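You operate a simulated robot arm through the tools that you are given. There is no shell and no other tool. Be economical: measure what you need, move in short steps, check, and stop when the job is done.

You run a simulated two-armed robot. Do the job below in one go: nothing can be reset, and whatever is moved stays where it is left.

TASK
Take the lid off the blue tin and lay it down on the top of the white table.

It is judged by the outcome, as a careful person would: the job done as asked, and still so three seconds after it is handed in. It fails if anything else is knocked over, pushed out of place, dropped, spilled or broken. A push-on lid holds only when it is set on centred and level and pressed home; a screw cap is set on level and turned clockwise until tight.

THE ROBOT
Two 7-joint arms with two-finger parallel grippers on one trunk, on a base that drives. Base frame: it is fixed to the floor where the robot stands at the start and does not move with it; the origin is under the middle of the robot, x ahead of it, y to its left, z up; the surface under the hand at the start is at about z = 0.835. Lengths are in m, angles in degrees, forces in N, time in s.
The left shoulder is at the start at [0.042, 0.174, 1.31], the right one opposite. With the tool pointing down near the work surface each hand reaches from about 0.1 to 0.64 m from the robot's upright axis, wherever it stands, measured 20 degrees to its own side. Payload 3.6 kg a hand.
Tool frame (each hand has its own): the origin (TCP) lies between the finger pads and is the grasp point; the fingertips stand 0.03 m ahead of it; z points along the fingers, y is the line along which they close. Largest opening 0.11 m; finger width 0.02, thickness 0.01; the body of the gripper, 0.048 by 0.112 m, starts 0.055 m behind the TCP.
Orientation is that of the tool frame in the base frame, as [roll, pitch, yaw] about the fixed x, y, z axes, in that order (R = Rz(yaw) Ry(pitch) Rx(roll)). With the fingers straight down and closing along the base's y, the tool's x points along the base's -x, its y along +y and its z along -z.

THE INTERFACE
- The arms move only by the tool step_arm. It takes "left_motion", "right_motion" or both (then of equal length, played together; a hand with none holds still); each is a list of rows, each a list of 6 numbers: the shift along the base's x, y, z in m, then the turn, a rotation vector about the base's x, y, z in degrees. In form: [[tx, ty, tz, ax, ay, az], ...]. A call has 1 to 12 rows; each row shifts and turns the commanded pose from where the row before left it. "left_grip" and "right_grip" are, for a hand that has rows, the finger opening in m, from 0 to 0.11, set as the call begins (left out, the last holds). A row lasts 0.2 s, in which the tool goes at most 0.05 m and 8.6 degrees; a call with a longer step from one row to the next is refused whole, and so is a gripper value outside its range. A pose out of reach is approached as far as the arm can. The call stops where the force on the tool passes 40 N (or 10 N more than at its start, if that is more) or the arm is blocked; 0.2 s more then pass. Each finger travels about 0.153 m/s and halts on what it meets, pressing with about 29 N; the grip force reading is that of the motor and also rises with nothing between the fingers. The clock runs only during rows and for 0.2 s after the last one: add rows that do not move to give the fingers time. The reply holds the time, the measured pose of the TCP, the force on the tool along the base axes, the opening and the grip force, in the units named above and with some noise, with the torque about the TCP (base axes, N m) and any sound that the robot's microphone picked up.
- Cameras (640 x 400 px; columns grow to the right, rows downward): "scene" is now at [0.1132, 0.0359, 1.4548]; the picture's right is [0.48, -0.87, -0.00], its down [-0.64, -0.36, -0.68] and it looks along [0.59, 0.33, -0.74] (base axes); focal length 248 px, centre (320, 200). "left" rides on the left gripper at [0.073, -0.017, -0.103] in its tool frame; the picture's right is [0.23, 0.97, 0.00], its down [-0.76, 0.18, -0.62] and it looks along [-0.61, 0.14, 0.78] (tool axes); focal length 222 px, centre (320, 200). "right" rides on the right gripper at [0.072, 0.017, -0.103] in its tool frame; the picture's right is [-0.23, 0.97, 0.00], its down [-0.76, -0.18, -0.62] and it looks along [-0.61, -0.14, 0.78] (tool axes); focal length 222 px, centre (320, 200). There is no depth. A picture from a camera that has moved, and an enlarged one, comes with that camera's place and axes in the base frame and with its lens. The place of the scene camera against the robot may be out by one fixed shift of up to 0.018 m in any direction.
- snapshot(camera): a new picture of that camera. The clock stands still meanwhile.
- slide_trunk(by): slides the trunk up (or, below 0, down) by that many m; the arms and the scene camera ride with it, the base frame stays. It gives what a move gives, with no picture.
- drive_base(legs): drives the robot by 1 to 6 legs, each [ahead, left, turn to the left] in m, m and degrees, along the robot's own axes; the way and the turn of a leg run together, so that a leg with both is an arc; at most 1.5 m and 180 degrees a leg. The arms and the cameras ride along, it lands a little off, and it stops where it bumps. It gives what a move gives.
- head_to(pan, tilt): turns the head with the scene camera to pan (to the left, within 86 degrees either way) and tilt (down, from -29 to 69), counted from straight ahead of the robot. It gives what a move gives.
- close_up(camera, box): a new picture of the part [left, top, right, bottom] of that camera's present view, enlarged. The clock stands still meanwhile.
- hand_in(): hands the job in; it is judged then, once.

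Work in short steps. Places have to be worked out from the pictures, the camera data and where the tool is seen: move nearer, look again, correct. Check each grasp and each placing, and mend what went wrong. You have 120 turns and 100 pictures in all, those below and enlarged ones among them. Open the grippers and draw the arms clear of the work before you hand the job in, unless the task says otherwise; then end with one line.

The tools are called after "Emit:" as a command line: name --argument value ..., lists and objects as JSON in quotes. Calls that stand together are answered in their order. step_arm: Moves the arms, as the interface text tells. Its arguments: {"type":"object","properties":{"left_motion":{"type":"array"},"left_grip":{"type":"number"},"right_motion":{"type":"array"},"right_grip":{"type":"number"}},"required":[]} The other tools are called the same way: slide_trunk (by) slides the trunk up or down; drive_base (legs) drives the base; head_to (pan, tilt) turns the head that bears the scene camera; snapshot (camera) takes a picture; close_up (camera, box) takes an enlarged picture of a part of a camera's view; hand_in () hands the job in.

At the start:

```text
clock: 0.0
left_eef_pos: [0.3795, 0.3609, 1.1453]
left_tcp_rot: [180.0, 0.0, -179.9]
left_ft_force: [0.0, 0.2, -1.3]
left_torque: [0.0, 0.01, 0.03]
left_gripper_width: 0.11
left_grip_force: 0.0
right_eef_pos: [0.4105, -0.0133, 1.1311]
right_tcp_rot: [-180.0, -0.1, -179.9]
right_ft_force: [0.0, -0.1, -0.5]
right_torque: [-0.04, 0.02, -0.03]
right_gripper_width: 0.11
right_grip_force: 0.1
trunk travel left (down, up): [-0.425, 0.338]
robot x, y, heading: [0.0026, 0.0029, -0.1]
head pan, tilt: [29.0, 47.3]
```

scene: 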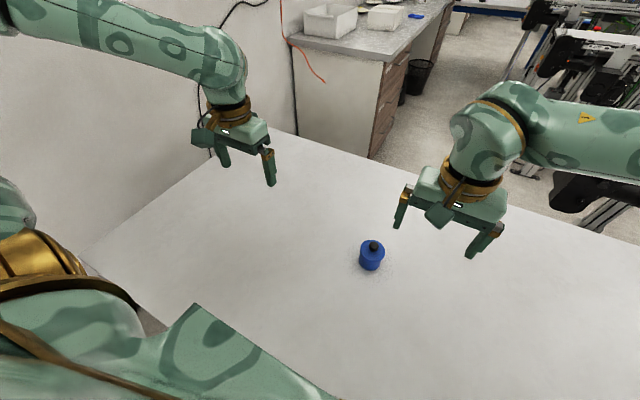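
right: 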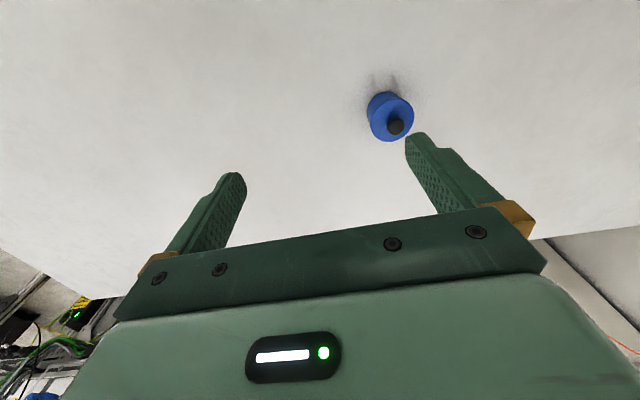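
left: 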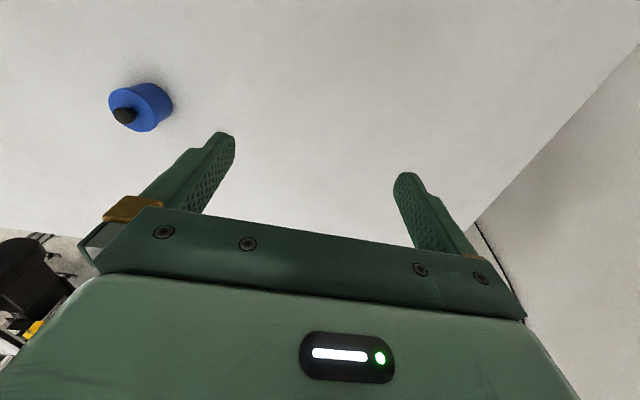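

The tin appears to be near (0.48, 0.085), with its knob at about z 0.91. I'll enlarge the views to see how the lid is made.

Emit:
close_up --camera "scene" --box '[332, 225, 412, 275]'

Emit:
close_up --camera "right" --box '[350, 75, 446, 135]'

```text
8.00 times, centred on (372, 250) of scene
camera zoom: at [0.1132, 0.0359, 1.4548], right [0.48, -0.87, 0.0], down [-0.64, -0.36, -0.68], along [0.59, 0.33, -0.74], focal length 1987 px, centre (-96, -200)
```

zoom: 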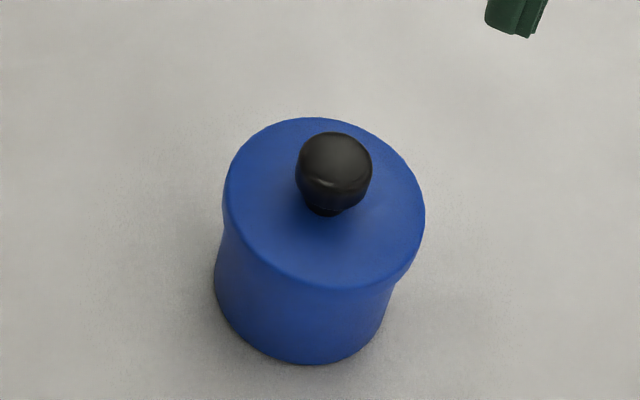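

```text
6.67 times, centred on (398, 105) of right
camera zoom: at [0.3374, 0.0034, 1.2336], right [0.23, 0.97, 0.0], down [0.76, -0.18, 0.62], along [0.61, -0.14, -0.78], focal length 1481 px, centre (-200, 833)
```

zoom: 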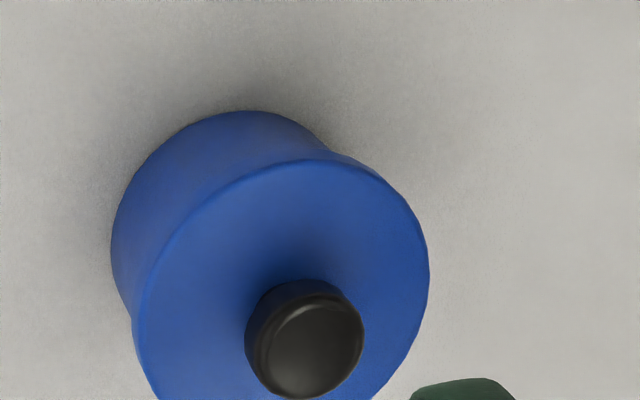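

It looks like a push-on lid with a knob about 25 mm across. I'll bring the right hand to hover above it, then look again.

Emit:
step_arm --right_motion '[[0.018, 0.0245, -0.0275, 0, 0, 0], [0.018, 0.0245, -0.0275, 0, 0, 0], [0.018, 0.0245, -0.0275, 0, 0, 0], [0.0175, 0.0245, -0.0275, 0, 0, 0], [0, 0, 0, 0, 0, 0]]' --right_grip 0.06

Emit:
snapshot --camera "right"

Emit:
snapshot --camera "left"

Emit:
close_up --camera "scene" --box '[292, 180, 452, 280]'

```text
clock: 1.2
left_eef_pos: [0.3787, 0.3607, 1.1457]
left_tcp_rot: [179.9, -0.1, -179.9]
left_ft_force: [-0.1, -0.2, -0.6]
left_torque: [0.01, 0.03, 0.01]
left_gripper_width: 0.11
left_grip_force: 0.1
right_eef_pos: [0.4816, 0.0846, 1.0204]
right_tcp_rot: [-180.0, 0.0, -179.8]
right_ft_force: [-0.6, -1.1, 0.5]
right_torque: [-0.01, -0.01, 0.02]
right_gripper_width: 0.0601
right_grip_force: 0.0
trunk travel left (down, up): [-0.425, 0.338]
robot x, y, heading: [0.0002, -0.0007, 0.0]
head pan, tilt: [29.0, 47.3]
```

```text
94 pictures are left
camera right: at [0.4086, 0.1007, 1.1243], right [0.23, 0.97, 0.0], down [0.76, -0.18, 0.62], along [0.61, -0.14, -0.78], focal length 222 px, centre (320, 200)
```

right: 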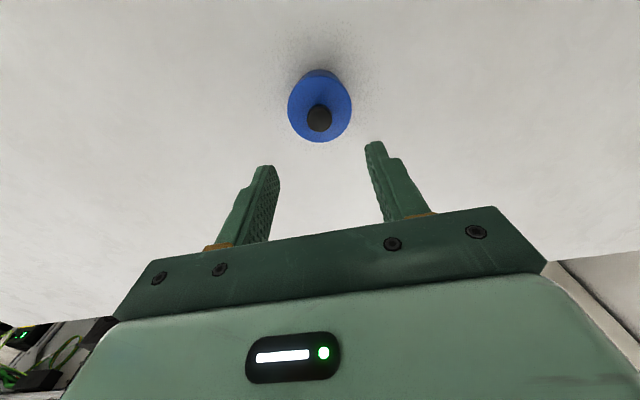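

```text
93 pictures are left
camera left: at [0.3075, 0.342, 1.2494], right [-0.23, 0.97, 0.0], down [0.76, 0.18, 0.62], along [0.61, 0.14, -0.78], focal length 222 px, centre (320, 200)
```

left: 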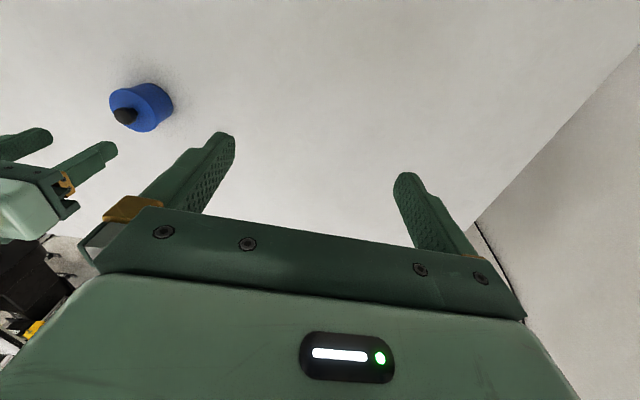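

```text
4.00 times, centred on (372, 230) of scene
camera zoom: at [0.1128, 0.035, 1.4549], right [0.48, -0.87, 0.0], down [-0.64, -0.36, -0.68], along [0.59, 0.33, -0.74], focal length 994 px, centre (112, 80)
```

zoom: 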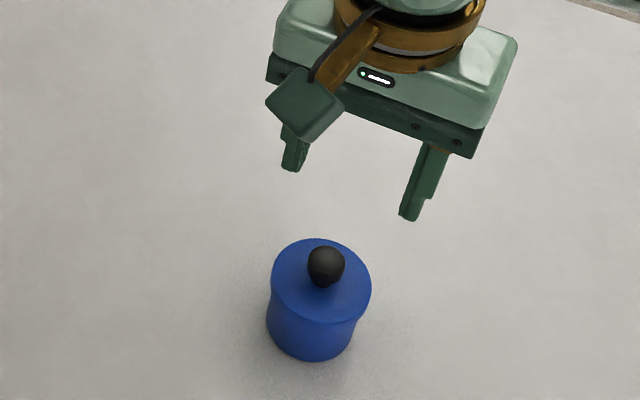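

The rays from the two right-camera pictures and the left one put the knob near (0.478, 0.084, 0.912). I'll lower the fingertips to just above it and check.

Emit:
step_arm --right_motion '[[-0.003, -0.0005, -0.02, 0, 0, 0], [0, 0, -0.02, 0, 0, 0], [0, 0, -0.015, 0, 0, 0], [0, 0, 0, 0, 0, 0]]'

Emit:
close_up --camera "right" --box '[200, 60, 456, 220]'

Emit:
close_up --camera "left" --box '[60, 60, 220, 160]'

Emit:
close_up --camera "scene" --box '[324, 210, 420, 270]'

```text
clock: 2.2
left_eef_pos: [0.3793, 0.361, 1.1448]
left_tcp_rot: [-180.0, 0.0, -179.9]
left_ft_force: [0.2, 0.0, -0.3]
left_torque: [0.01, -0.01, 0.02]
left_gripper_width: 0.11
left_grip_force: 0.0
right_eef_pos: [0.4801, 0.0857, 0.9658]
right_tcp_rot: [179.9, 0.0, 179.9]
right_ft_force: [-0.2, -0.1, 0.7]
right_torque: [-0.04, -0.03, 0.02]
right_gripper_width: 0.0599
right_grip_force: 0.0
trunk travel left (down, up): [-0.425, 0.338]
robot x, y, heading: [0.0006, -0.0017, 0.3]
head pan, tilt: [29.0, 47.3]
```

```text
2.50 times, centred on (328, 140) of right
camera zoom: at [0.4069, 0.1004, 1.0685], right [0.23, 0.97, 0.0], down [0.76, -0.18, 0.62], along [0.61, -0.14, -0.78], focal length 555 px, centre (300, 350)
```

zoom: 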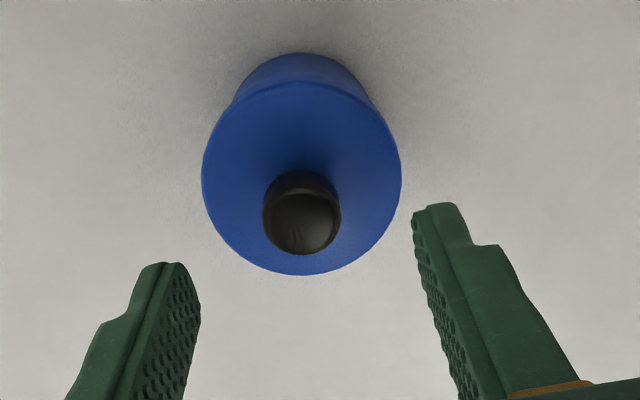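

```text
4.00 times, centred on (140, 110) of left
camera zoom: at [0.3077, 0.3428, 1.2491], right [-0.23, 0.97, 0.0], down [0.76, 0.18, 0.62], along [0.61, 0.14, -0.78], focal length 888 px, centre (1040, 560)
```

zoom: 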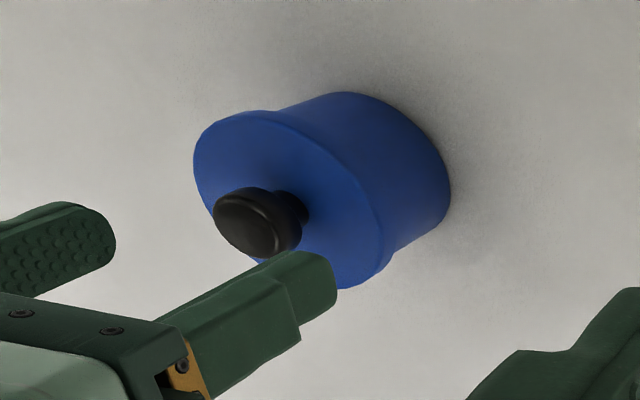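

```text
6.67 times, centred on (372, 240) of scene
camera zoom: at [0.1131, 0.0359, 1.4548], right [0.48, -0.87, 0.0], down [-0.64, -0.36, -0.68], along [0.59, 0.33, -0.74], focal length 1656 px, centre (-27, -67)
```

zoom: 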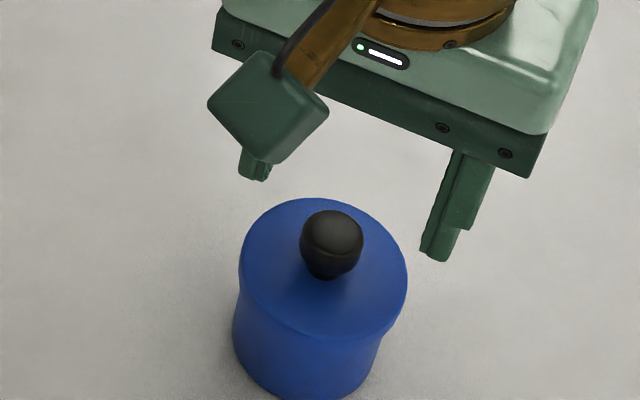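

The refined estimate puts the knob top at (0.4785, 0.0847, 0.916) and the lid's top surface at about z 0.892. I'll lower so the fingertips are about 5 mm above the lid, then close on the knob.

Emit:
step_arm --right_motion '[[-0.001, -0.0005, -0.02, 0, 0, 0], [0, 0, -0.0185, 0, 0, 0], [0, 0, 0, 0, 0, 0]]'

Emit:
close_up --camera "right" --box '[200, 80, 456, 240]'

Emit:
close_up --camera "left" --box '[60, 60, 220, 160]'

```text
clock: 3.0
left_eef_pos: [0.3783, 0.3608, 1.1452]
left_tcp_rot: [-179.9, -0.1, -179.9]
left_ft_force: [-0.3, -0.1, -0.8]
left_torque: [0.01, 0.0, 0.0]
left_gripper_width: 0.1102
left_grip_force: 0.0
right_eef_pos: [0.479, 0.0827, 0.9268]
right_tcp_rot: [180.0, 0.0, 180.0]
right_ft_force: [0.5, -0.8, 0.2]
right_torque: [-0.01, 0.0, 0.01]
right_gripper_width: 0.0597
right_grip_force: 0.0
trunk travel left (down, up): [-0.425, 0.338]
robot x, y, heading: [0.0015, -0.002, -0.1]
head pan, tilt: [29.0, 47.3]
```

```text
2.50 times, centred on (328, 160) of right
camera zoom: at [0.4046, 0.1001, 1.0301], right [0.23, 0.97, 0.0], down [0.76, -0.18, 0.62], along [0.61, -0.14, -0.78], focal length 555 px, centre (300, 300)
```

zoom: 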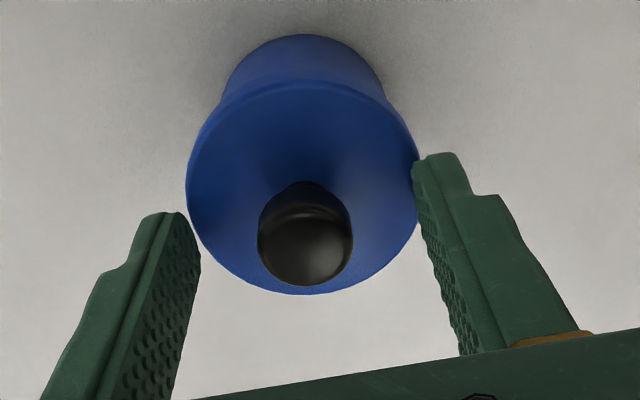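

```text
4.00 times, centred on (140, 110) of left
camera zoom: at [0.3077, 0.3428, 1.2491], right [-0.23, 0.97, 0.0], down [0.76, 0.18, 0.62], along [0.61, 0.14, -0.78], focal length 888 px, centre (1040, 560)
```

zoom: 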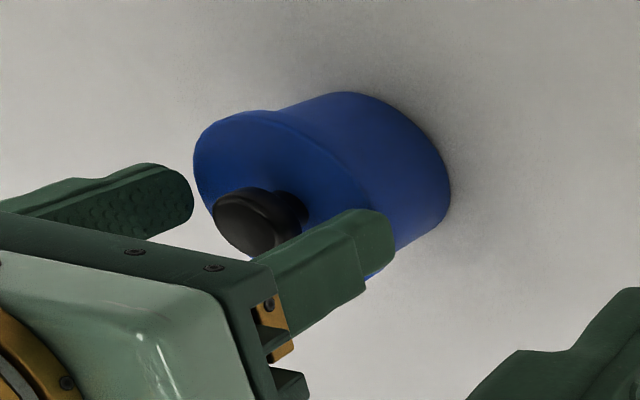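

The knob is centred between the fingers and the tips are clear of the lid. I'll close on it.

Emit:
step_arm --right_motion '[[0, 0, 0, 0, 0, 0], [0, 0, 0, 0, 0, 0], [0, 0, 0, 0, 0, 0]]' --right_grip 0.0

Emit:
close_up --camera "right" --box '[200, 80, 456, 240]'

```text
clock: 3.8
left_eef_pos: [0.38, 0.36, 1.1459]
left_tcp_rot: [-180.0, 0.0, -179.8]
left_ft_force: [0.2, 0.0, -0.2]
left_torque: [0.03, 0.0, -0.02]
left_gripper_width: 0.11
left_grip_force: 0.1
right_eef_pos: [0.4782, 0.0833, 0.9266]
right_tcp_rot: [-179.9, -0.2, 180.0]
right_ft_force: [0.4, -0.1, -0.9]
right_torque: [0.0, -0.01, 0.03]
right_gripper_width: 0.0219
right_grip_force: 29.3
trunk travel left (down, up): [-0.425, 0.338]
robot x, y, heading: [0.0008, 0.0008, -0.2]
head pan, tilt: [29.0, 47.3]
heard: snap
```

```text
2.50 times, centred on (328, 160) of right
camera zoom: at [0.4046, 0.1003, 1.0303], right [0.23, 0.97, 0.0], down [0.76, -0.18, 0.62], along [0.61, -0.14, -0.78], focal length 555 px, centre (300, 300)
```

zoom: 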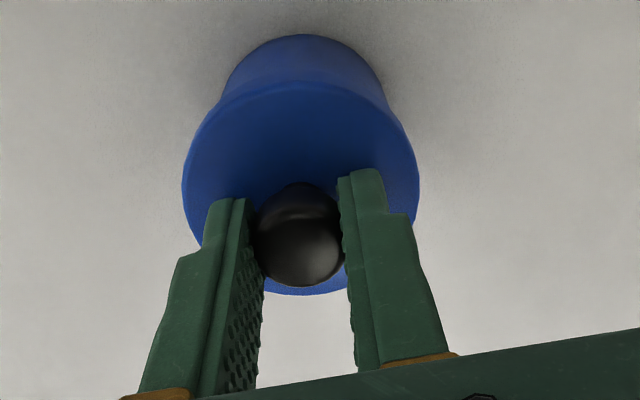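

The knob is held at 22 mm with a firm grip, and I heard a snap, so the lid may have let go. I'll lift a few millimetres and look.

Emit:
step_arm --right_motion '[[0, 0, 0.002, 0, 0, 0], [0, 0, 0.003, 0, 0, 0], [0, 0, 0.003, 0, 0, 0], [0, 0, 0, 0, 0, 0]]'

Emit:
close_up --camera "left" --box '[60, 60, 220, 160]'

Emit:
close_up --camera "scene" --box '[324, 220, 420, 280]'

```text
clock: 4.8
left_eef_pos: [0.3801, 0.361, 1.1448]
left_tcp_rot: [-180.0, 0.0, -179.9]
left_ft_force: [1.0, 0.4, -0.5]
left_torque: [-0.01, -0.04, -0.03]
left_gripper_width: 0.11
left_grip_force: 0.1
right_eef_pos: [0.4783, 0.0846, 0.9334]
right_tcp_rot: [179.9, -0.1, -180.0]
right_ft_force: [0.2, -0.3, -0.6]
right_torque: [-0.03, 0.0, 0.0]
right_gripper_width: 0.022
right_grip_force: 29.3
trunk travel left (down, up): [-0.425, 0.338]
robot x, y, heading: [0.0028, 0.0001, -0.1]
head pan, tilt: [29.0, 47.3]
```

```text
4.00 times, centred on (140, 110) of left
camera zoom: at [0.3078, 0.3429, 1.249], right [-0.23, 0.97, 0.0], down [0.76, 0.18, 0.62], along [0.61, 0.14, -0.78], focal length 888 px, centre (1040, 560)
```

zoom: 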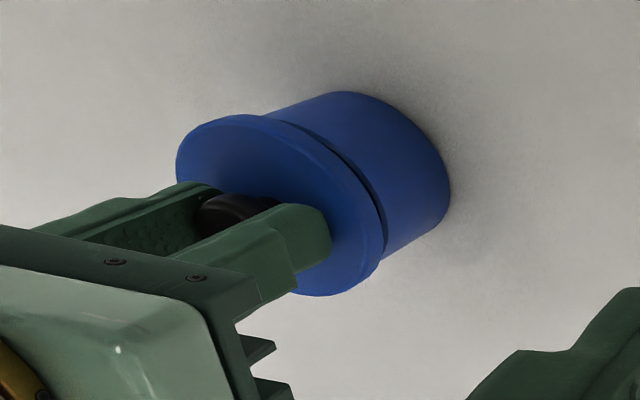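

```text
6.67 times, centred on (372, 250) of scene
camera zoom: at [0.1132, 0.036, 1.4548], right [0.48, -0.87, 0.0], down [-0.64, -0.36, -0.68], along [0.59, 0.33, -0.74], focal length 1656 px, centre (-27, -133)
```

zoom: 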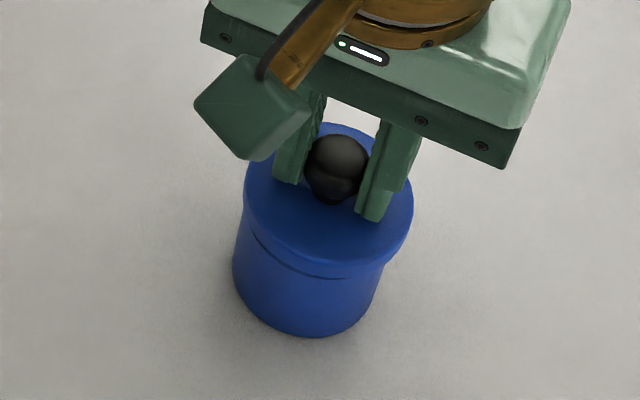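

The lid has come off cleanly and the tin stayed put. I'll lift clear, carry the lid to the right over empty table, and lower it part of the way.

Emit:
step_arm --right_motion '[[0, 0, 0.02, 0, 0, 0], [0, 0, 0.025, 0, 0, 0], [0, 0, 0.025, 0, 0, 0], [-0.005, -0.03, 0, 0, 0, 0], [-0.005, -0.035, 0, 0, 0, 0], [-0.005, -0.035, 0, 0, 0, 0], [-0.005, -0.035, 0, 0, 0, 0], [-0.005, -0.035, 0, 0, 0, 0], [0, -0.01, -0.03, 0, 0, 0], [0, 0, -0.03, 0, 0, 0], [0, 0, -0.03, 0, 0, 0], [0, 0, 0, 0, 0, 0]]'

Emit:
close_up --camera "scene" --box '[320, 200, 512, 320]'

Emit:
snapshot --camera "right"

```text
clock: 7.4
left_eef_pos: [0.3798, 0.3615, 1.1456]
left_tcp_rot: [-180.0, -0.1, -179.8]
left_ft_force: [0.1, -0.4, 0.0]
left_torque: [0.02, 0.0, 0.05]
left_gripper_width: 0.1103
left_grip_force: 0.0
right_eef_pos: [0.4505, -0.0948, 0.9165]
right_tcp_rot: [-179.9, -0.1, 180.0]
right_ft_force: [-0.3, -0.1, -0.4]
right_torque: [-0.02, 0.04, -0.03]
right_gripper_width: 0.0217
right_grip_force: 28.2
trunk travel left (down, up): [-0.425, 0.338]
robot x, y, heading: [0.0012, -0.0014, 0.1]
head pan, tilt: [29.0, 47.3]
```

```text
3.33 times, centred on (416, 260) of scene
camera zoom: at [0.113, 0.036, 1.4548], right [0.48, -0.87, 0.0], down [-0.64, -0.36, -0.68], along [0.59, 0.33, -0.74], focal length 828 px, centre (0, 0)
```

zoom: 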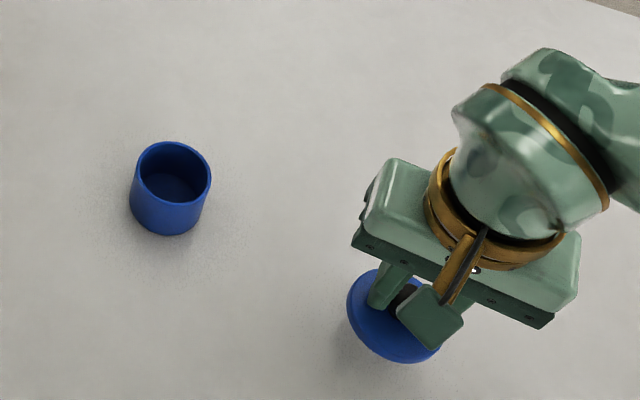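

```text
82 pictures are left
camera right: at [0.3765, -0.0789, 1.0186], right [0.23, 0.97, 0.0], down [0.76, -0.18, 0.62], along [0.61, -0.14, -0.78], focal length 222 px, centre (320, 200)
```

right: 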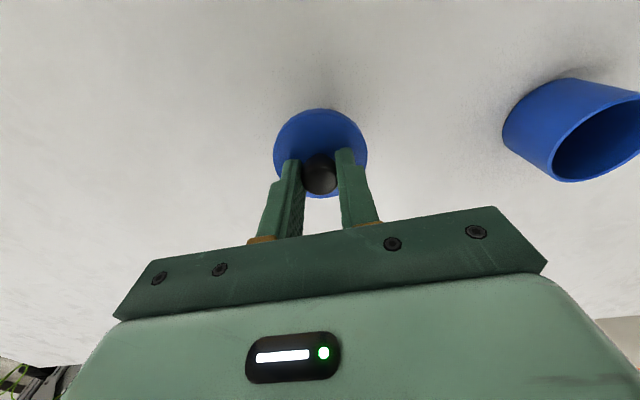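

The tin is standing open and upright, and the lid is level in the hand above empty table. I'll lower it in small steps until it touches.

Emit:
step_arm --right_motion '[[0, 0, -0.012, 0, 0, 0], [0, 0, -0.01, 0, 0, 0], [0, 0, -0.004, 0, 0, 0], [0, 0, -0.003, 0, 0, 0], [0, 0, 0, 0, 0, 0]]'

Emit:
close_up --camera "scene" --box '[400, 270, 496, 330]'

Emit:
close_up --camera "right" --box '[220, 80, 412, 200]'

```text
clock: 8.6
left_eef_pos: [0.3812, 0.3606, 1.1452]
left_tcp_rot: [-180.0, 0.1, -179.9]
left_ft_force: [0.2, -0.7, -0.2]
left_torque: [-0.01, 0.01, -0.05]
left_gripper_width: 0.11
left_grip_force: 0.1
right_eef_pos: [0.4535, -0.0955, 0.887]
right_tcp_rot: [179.9, -0.1, 180.0]
right_ft_force: [1.4, 0.1, 0.0]
right_torque: [0.01, -0.03, 0.0]
right_gripper_width: 0.0217
right_grip_force: 28.5
trunk travel left (down, up): [-0.425, 0.338]
robot x, y, heading: [-0.0, -0.0016, 0.1]
head pan, tilt: [29.0, 47.3]
```

```text
6.67 times, centred on (448, 300) of scene
camera zoom: at [0.1132, 0.0358, 1.4548], right [0.48, -0.87, 0.0], down [-0.64, -0.36, -0.68], along [0.59, 0.33, -0.74], focal length 1656 px, centre (-533, -467)
```

zoom: 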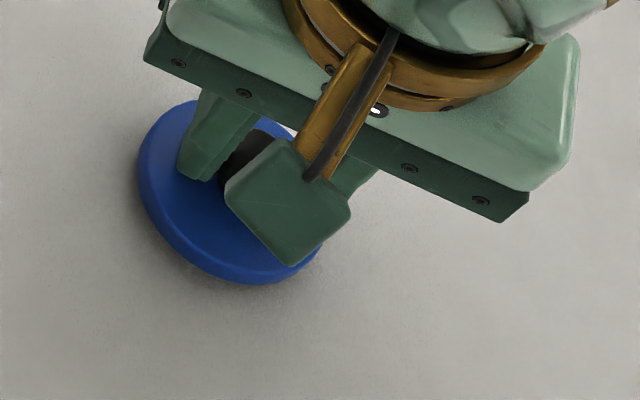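

```text
3.33 times, centred on (316, 140) of right
camera zoom: at [0.3792, -0.0791, 0.9888], right [0.23, 0.97, 0.0], down [0.76, -0.18, 0.62], along [0.61, -0.14, -0.78], focal length 740 px, centre (333, 400)
```

zoom: 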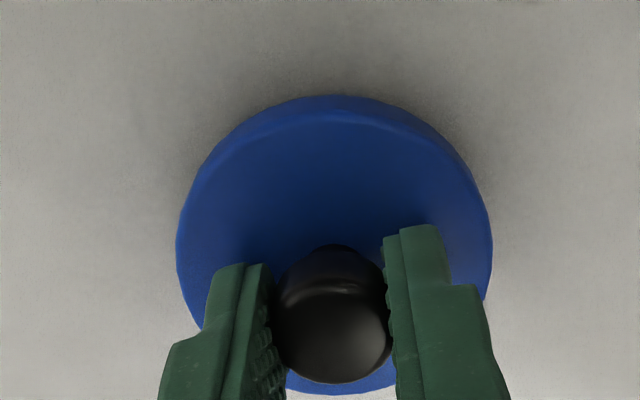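

There's no contact yet, and a few millimetres look to remain. I'll go on in 2 mm steps.

Emit:
step_arm --right_motion '[[0, 0, -0.002, 0, 0, 0], [0, 0, -0.002, 0, 0, 0], [0, 0, -0.0015, 0, 0, 0], [0, 0, 0, 0, 0, 0]]'

```text
clock: 9.6
left_eef_pos: [0.3795, 0.3615, 1.1446]
left_tcp_rot: [-179.9, 0.1, -179.8]
left_ft_force: [0.8, 0.5, 0.5]
left_torque: [-0.02, 0.01, 0.01]
left_gripper_width: 0.1099
left_grip_force: 0.1
right_eef_pos: [0.4537, -0.0955, 0.8792]
right_tcp_rot: [179.9, -0.1, -180.0]
right_ft_force: [0.4, 0.8, 0.6]
right_torque: [0.01, 0.0, 0.05]
right_gripper_width: 0.0218
right_grip_force: 28.7
trunk travel left (down, up): [-0.425, 0.338]
robot x, y, heading: [-0.0004, 0.0024, -0.1]
head pan, tilt: [29.0, 47.3]
```

Still no contact force, so I'll keep lowering.

Emit:
step_arm --right_motion '[[0, 0, -0.001, 0, 0, 0], [0, 0, -0.001, 0, 0, 0], [0, 0, -0.001, 0, 0, 0], [0, 0, 0, 0, 0, 0]]'

Emit:
close_up --camera "right" --box '[220, 80, 412, 200]'

Emit:
close_up --camera "scene" --box '[400, 270, 496, 330]'

```text
clock: 10.6
left_eef_pos: [0.38, 0.3615, 1.1457]
left_tcp_rot: [180.0, -0.1, -180.0]
left_ft_force: [-0.1, 0.2, 0.4]
left_torque: [-0.02, -0.01, -0.03]
left_gripper_width: 0.11
left_grip_force: 0.1
right_eef_pos: [0.4546, -0.0954, 0.8769]
right_tcp_rot: [-180.0, -0.2, 179.9]
right_ft_force: [1.0, -0.1, -0.3]
right_torque: [0.01, -0.01, 0.0]
right_gripper_width: 0.022
right_grip_force: 29.3
trunk travel left (down, up): [-0.425, 0.338]
robot x, y, heading: [-0.0001, 0.0029, 0.1]
head pan, tilt: [29.0, 47.3]
```

```text
3.33 times, centred on (316, 140) of right
camera zoom: at [0.3799, -0.0798, 0.9802], right [0.23, 0.97, 0.0], down [0.76, -0.18, 0.62], along [0.61, -0.14, -0.78], focal length 740 px, centre (333, 400)
```

zoom: 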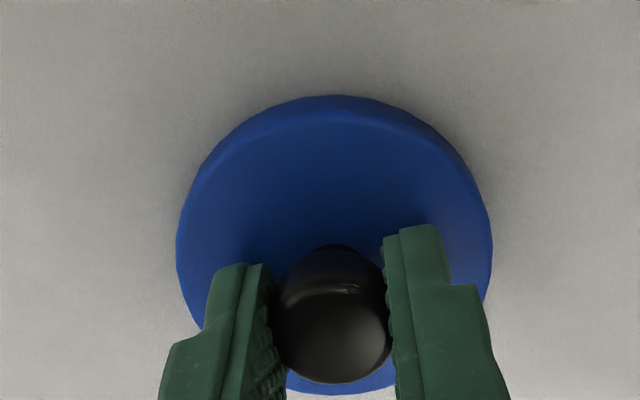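

```text
6.67 times, centred on (448, 300) of scene
camera zoom: at [0.1132, 0.0359, 1.4548], right [0.48, -0.87, 0.0], down [-0.64, -0.36, -0.68], along [0.59, 0.33, -0.74], focal length 1656 px, centre (-533, -467)
```

zoom: 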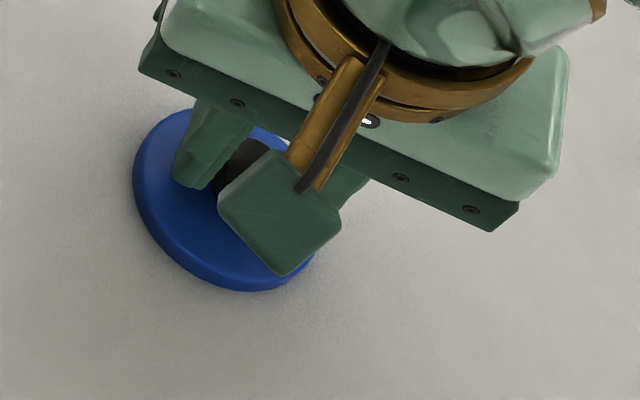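

It's very close to the table now, but the force still reads near zero. I'll continue in 1 mm steps.

Emit:
step_arm --right_motion '[[0, 0, -0.001, 0, 0, 0], [0, 0, -0.001, 0, 0, 0], [0, 0, 0, 0, 0, 0]]'

```text
clock: 11.4
left_eef_pos: [0.3782, 0.3611, 1.1456]
left_tcp_rot: [-180.0, 0.2, -179.9]
left_ft_force: [0.3, -1.4, -0.4]
left_torque: [0.01, -0.01, 0.01]
left_gripper_width: 0.11
left_grip_force: 0.1
right_eef_pos: [0.4524, -0.095, 0.8763]
right_tcp_rot: [180.0, 0.1, -180.0]
right_ft_force: [-0.3, -2.5, 20.5]
right_torque: [-0.1, 0.1, 0.06]
right_gripper_width: 0.0219
right_grip_force: 28.6
trunk travel left (down, up): [-0.425, 0.338]
robot x, y, heading: [-0.0013, 0.0009, -0.1]
head pan, tilt: [29.0, 47.3]
```

The lid is on the table: the tool reads 20 N upward. I'll ease off about 1 mm, open the fingers, then draw straight up.

Emit:
step_arm --right_motion '[[0, 0, 0.0012, 0, 0, 0], [0, 0, 0, 0, 0, 0]]'

Emit:
step_arm --right_motion '[[0, 0, 0, 0, 0, 0], [0, 0, 0, 0, 0, 0], [0, 0, 0.02, 0, 0, 0], [0, 0, 0.04, 0, 0, 0], [0, 0, 0.045, 0, 0, 0], [-0.02, -0.04, 0.02, 0, 0, 0], [-0.02, -0.04, 0.02, 0, 0, 0], [0, 0, 0, 0, 0, 0]]' --right_grip 0.06

Emit:
snapshot --camera "scene"

Emit:
close_up --camera "scene" --box '[320, 220, 480, 320]'

```text
clock: 12.0
left_eef_pos: [0.3789, 0.362, 1.1449]
left_tcp_rot: [180.0, 0.1, -179.9]
left_ft_force: [0.9, -0.1, -0.1]
left_torque: [-0.02, -0.02, 0.0]
left_gripper_width: 0.1098
left_grip_force: 0.0
right_eef_pos: [0.454, -0.0942, 0.8761]
right_tcp_rot: [-180.0, 0.0, 180.0]
right_ft_force: [3.0, -1.2, 15.3]
right_torque: [-0.04, -0.11, 0.07]
right_gripper_width: 0.0218
right_grip_force: 29.1
trunk travel left (down, up): [-0.425, 0.338]
robot x, y, heading: [0.0028, -0.0012, 0.1]
head pan, tilt: [29.0, 47.3]
```

```text
clock: 13.8
left_eef_pos: [0.3803, 0.3619, 1.1444]
left_tcp_rot: [-180.0, 0.0, -179.9]
left_ft_force: [0.2, 0.1, 0.5]
left_torque: [-0.07, 0.0, -0.02]
left_gripper_width: 0.1101
left_grip_force: 0.0
right_eef_pos: [0.4185, -0.1724, 1.0187]
right_tcp_rot: [180.0, -0.1, -180.0]
right_ft_force: [-0.5, -0.3, 0.1]
right_torque: [-0.02, 0.03, -0.01]
right_gripper_width: 0.0602
right_grip_force: 0.1
trunk travel left (down, up): [-0.425, 0.338]
robot x, y, heading: [0.0048, -0.0008, 0.0]
head pan, tilt: [29.0, 47.3]
```

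```text
77 pictures are left
camera scene: at [0.1139, 0.0368, 1.4547], right [0.48, -0.87, 0.0], down [-0.64, -0.36, -0.68], along [0.59, 0.33, -0.74], focal length 248 px, centre (320, 200)
```

scene: 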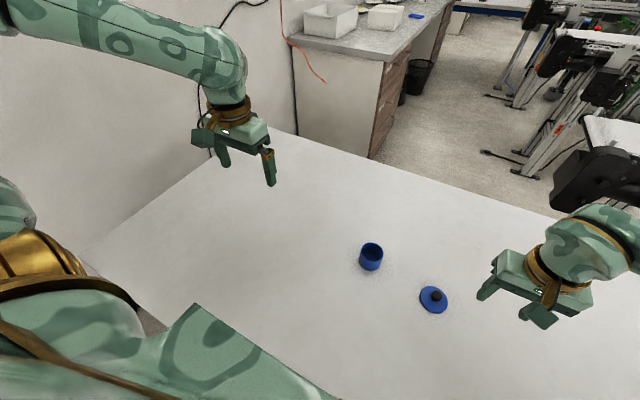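

```text
4.00 times, centred on (400, 270) of scene
camera zoom: at [0.1139, 0.0368, 1.4547], right [0.48, -0.87, 0.0], down [-0.64, -0.36, -0.68], along [0.59, 0.33, -0.74], focal length 994 px, centre (0, -80)
```

zoom: 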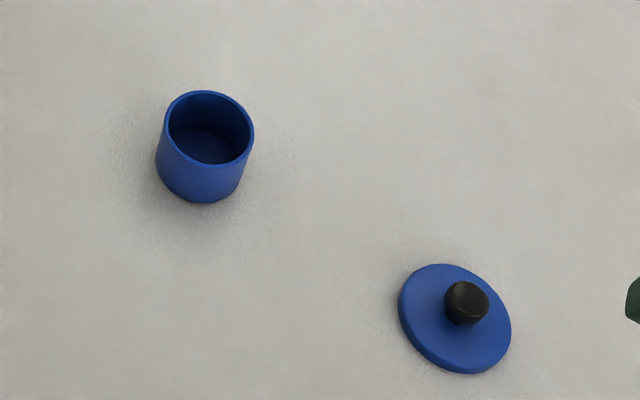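

The lid is on the table and the tin hasn't moved. I'll check from the wrist camera that the lid lies flat.

Emit:
close_up --camera "right" --box '[320, 40, 640, 240]'

```text
2.00 times, centred on (480, 140) of right
camera zoom: at [0.3443, -0.1574, 1.1219], right [0.23, 0.97, 0.0], down [0.76, -0.18, 0.62], along [0.61, -0.14, -0.78], focal length 444 px, centre (0, 320)
```

zoom: 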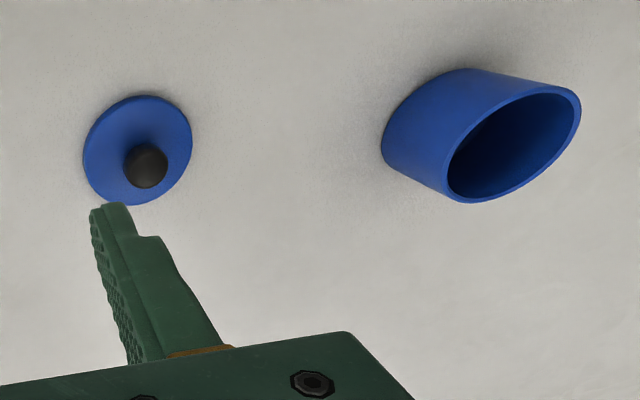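

The lid lies flat with its knob up, the tin is upright, and both hands are clear, so I'm handing in.

Emit:
hand_in

```text
The job is handed in.
```

The lid is off the blue tin and lying flat, knob up, on the white table; the tin is still standing where it was.
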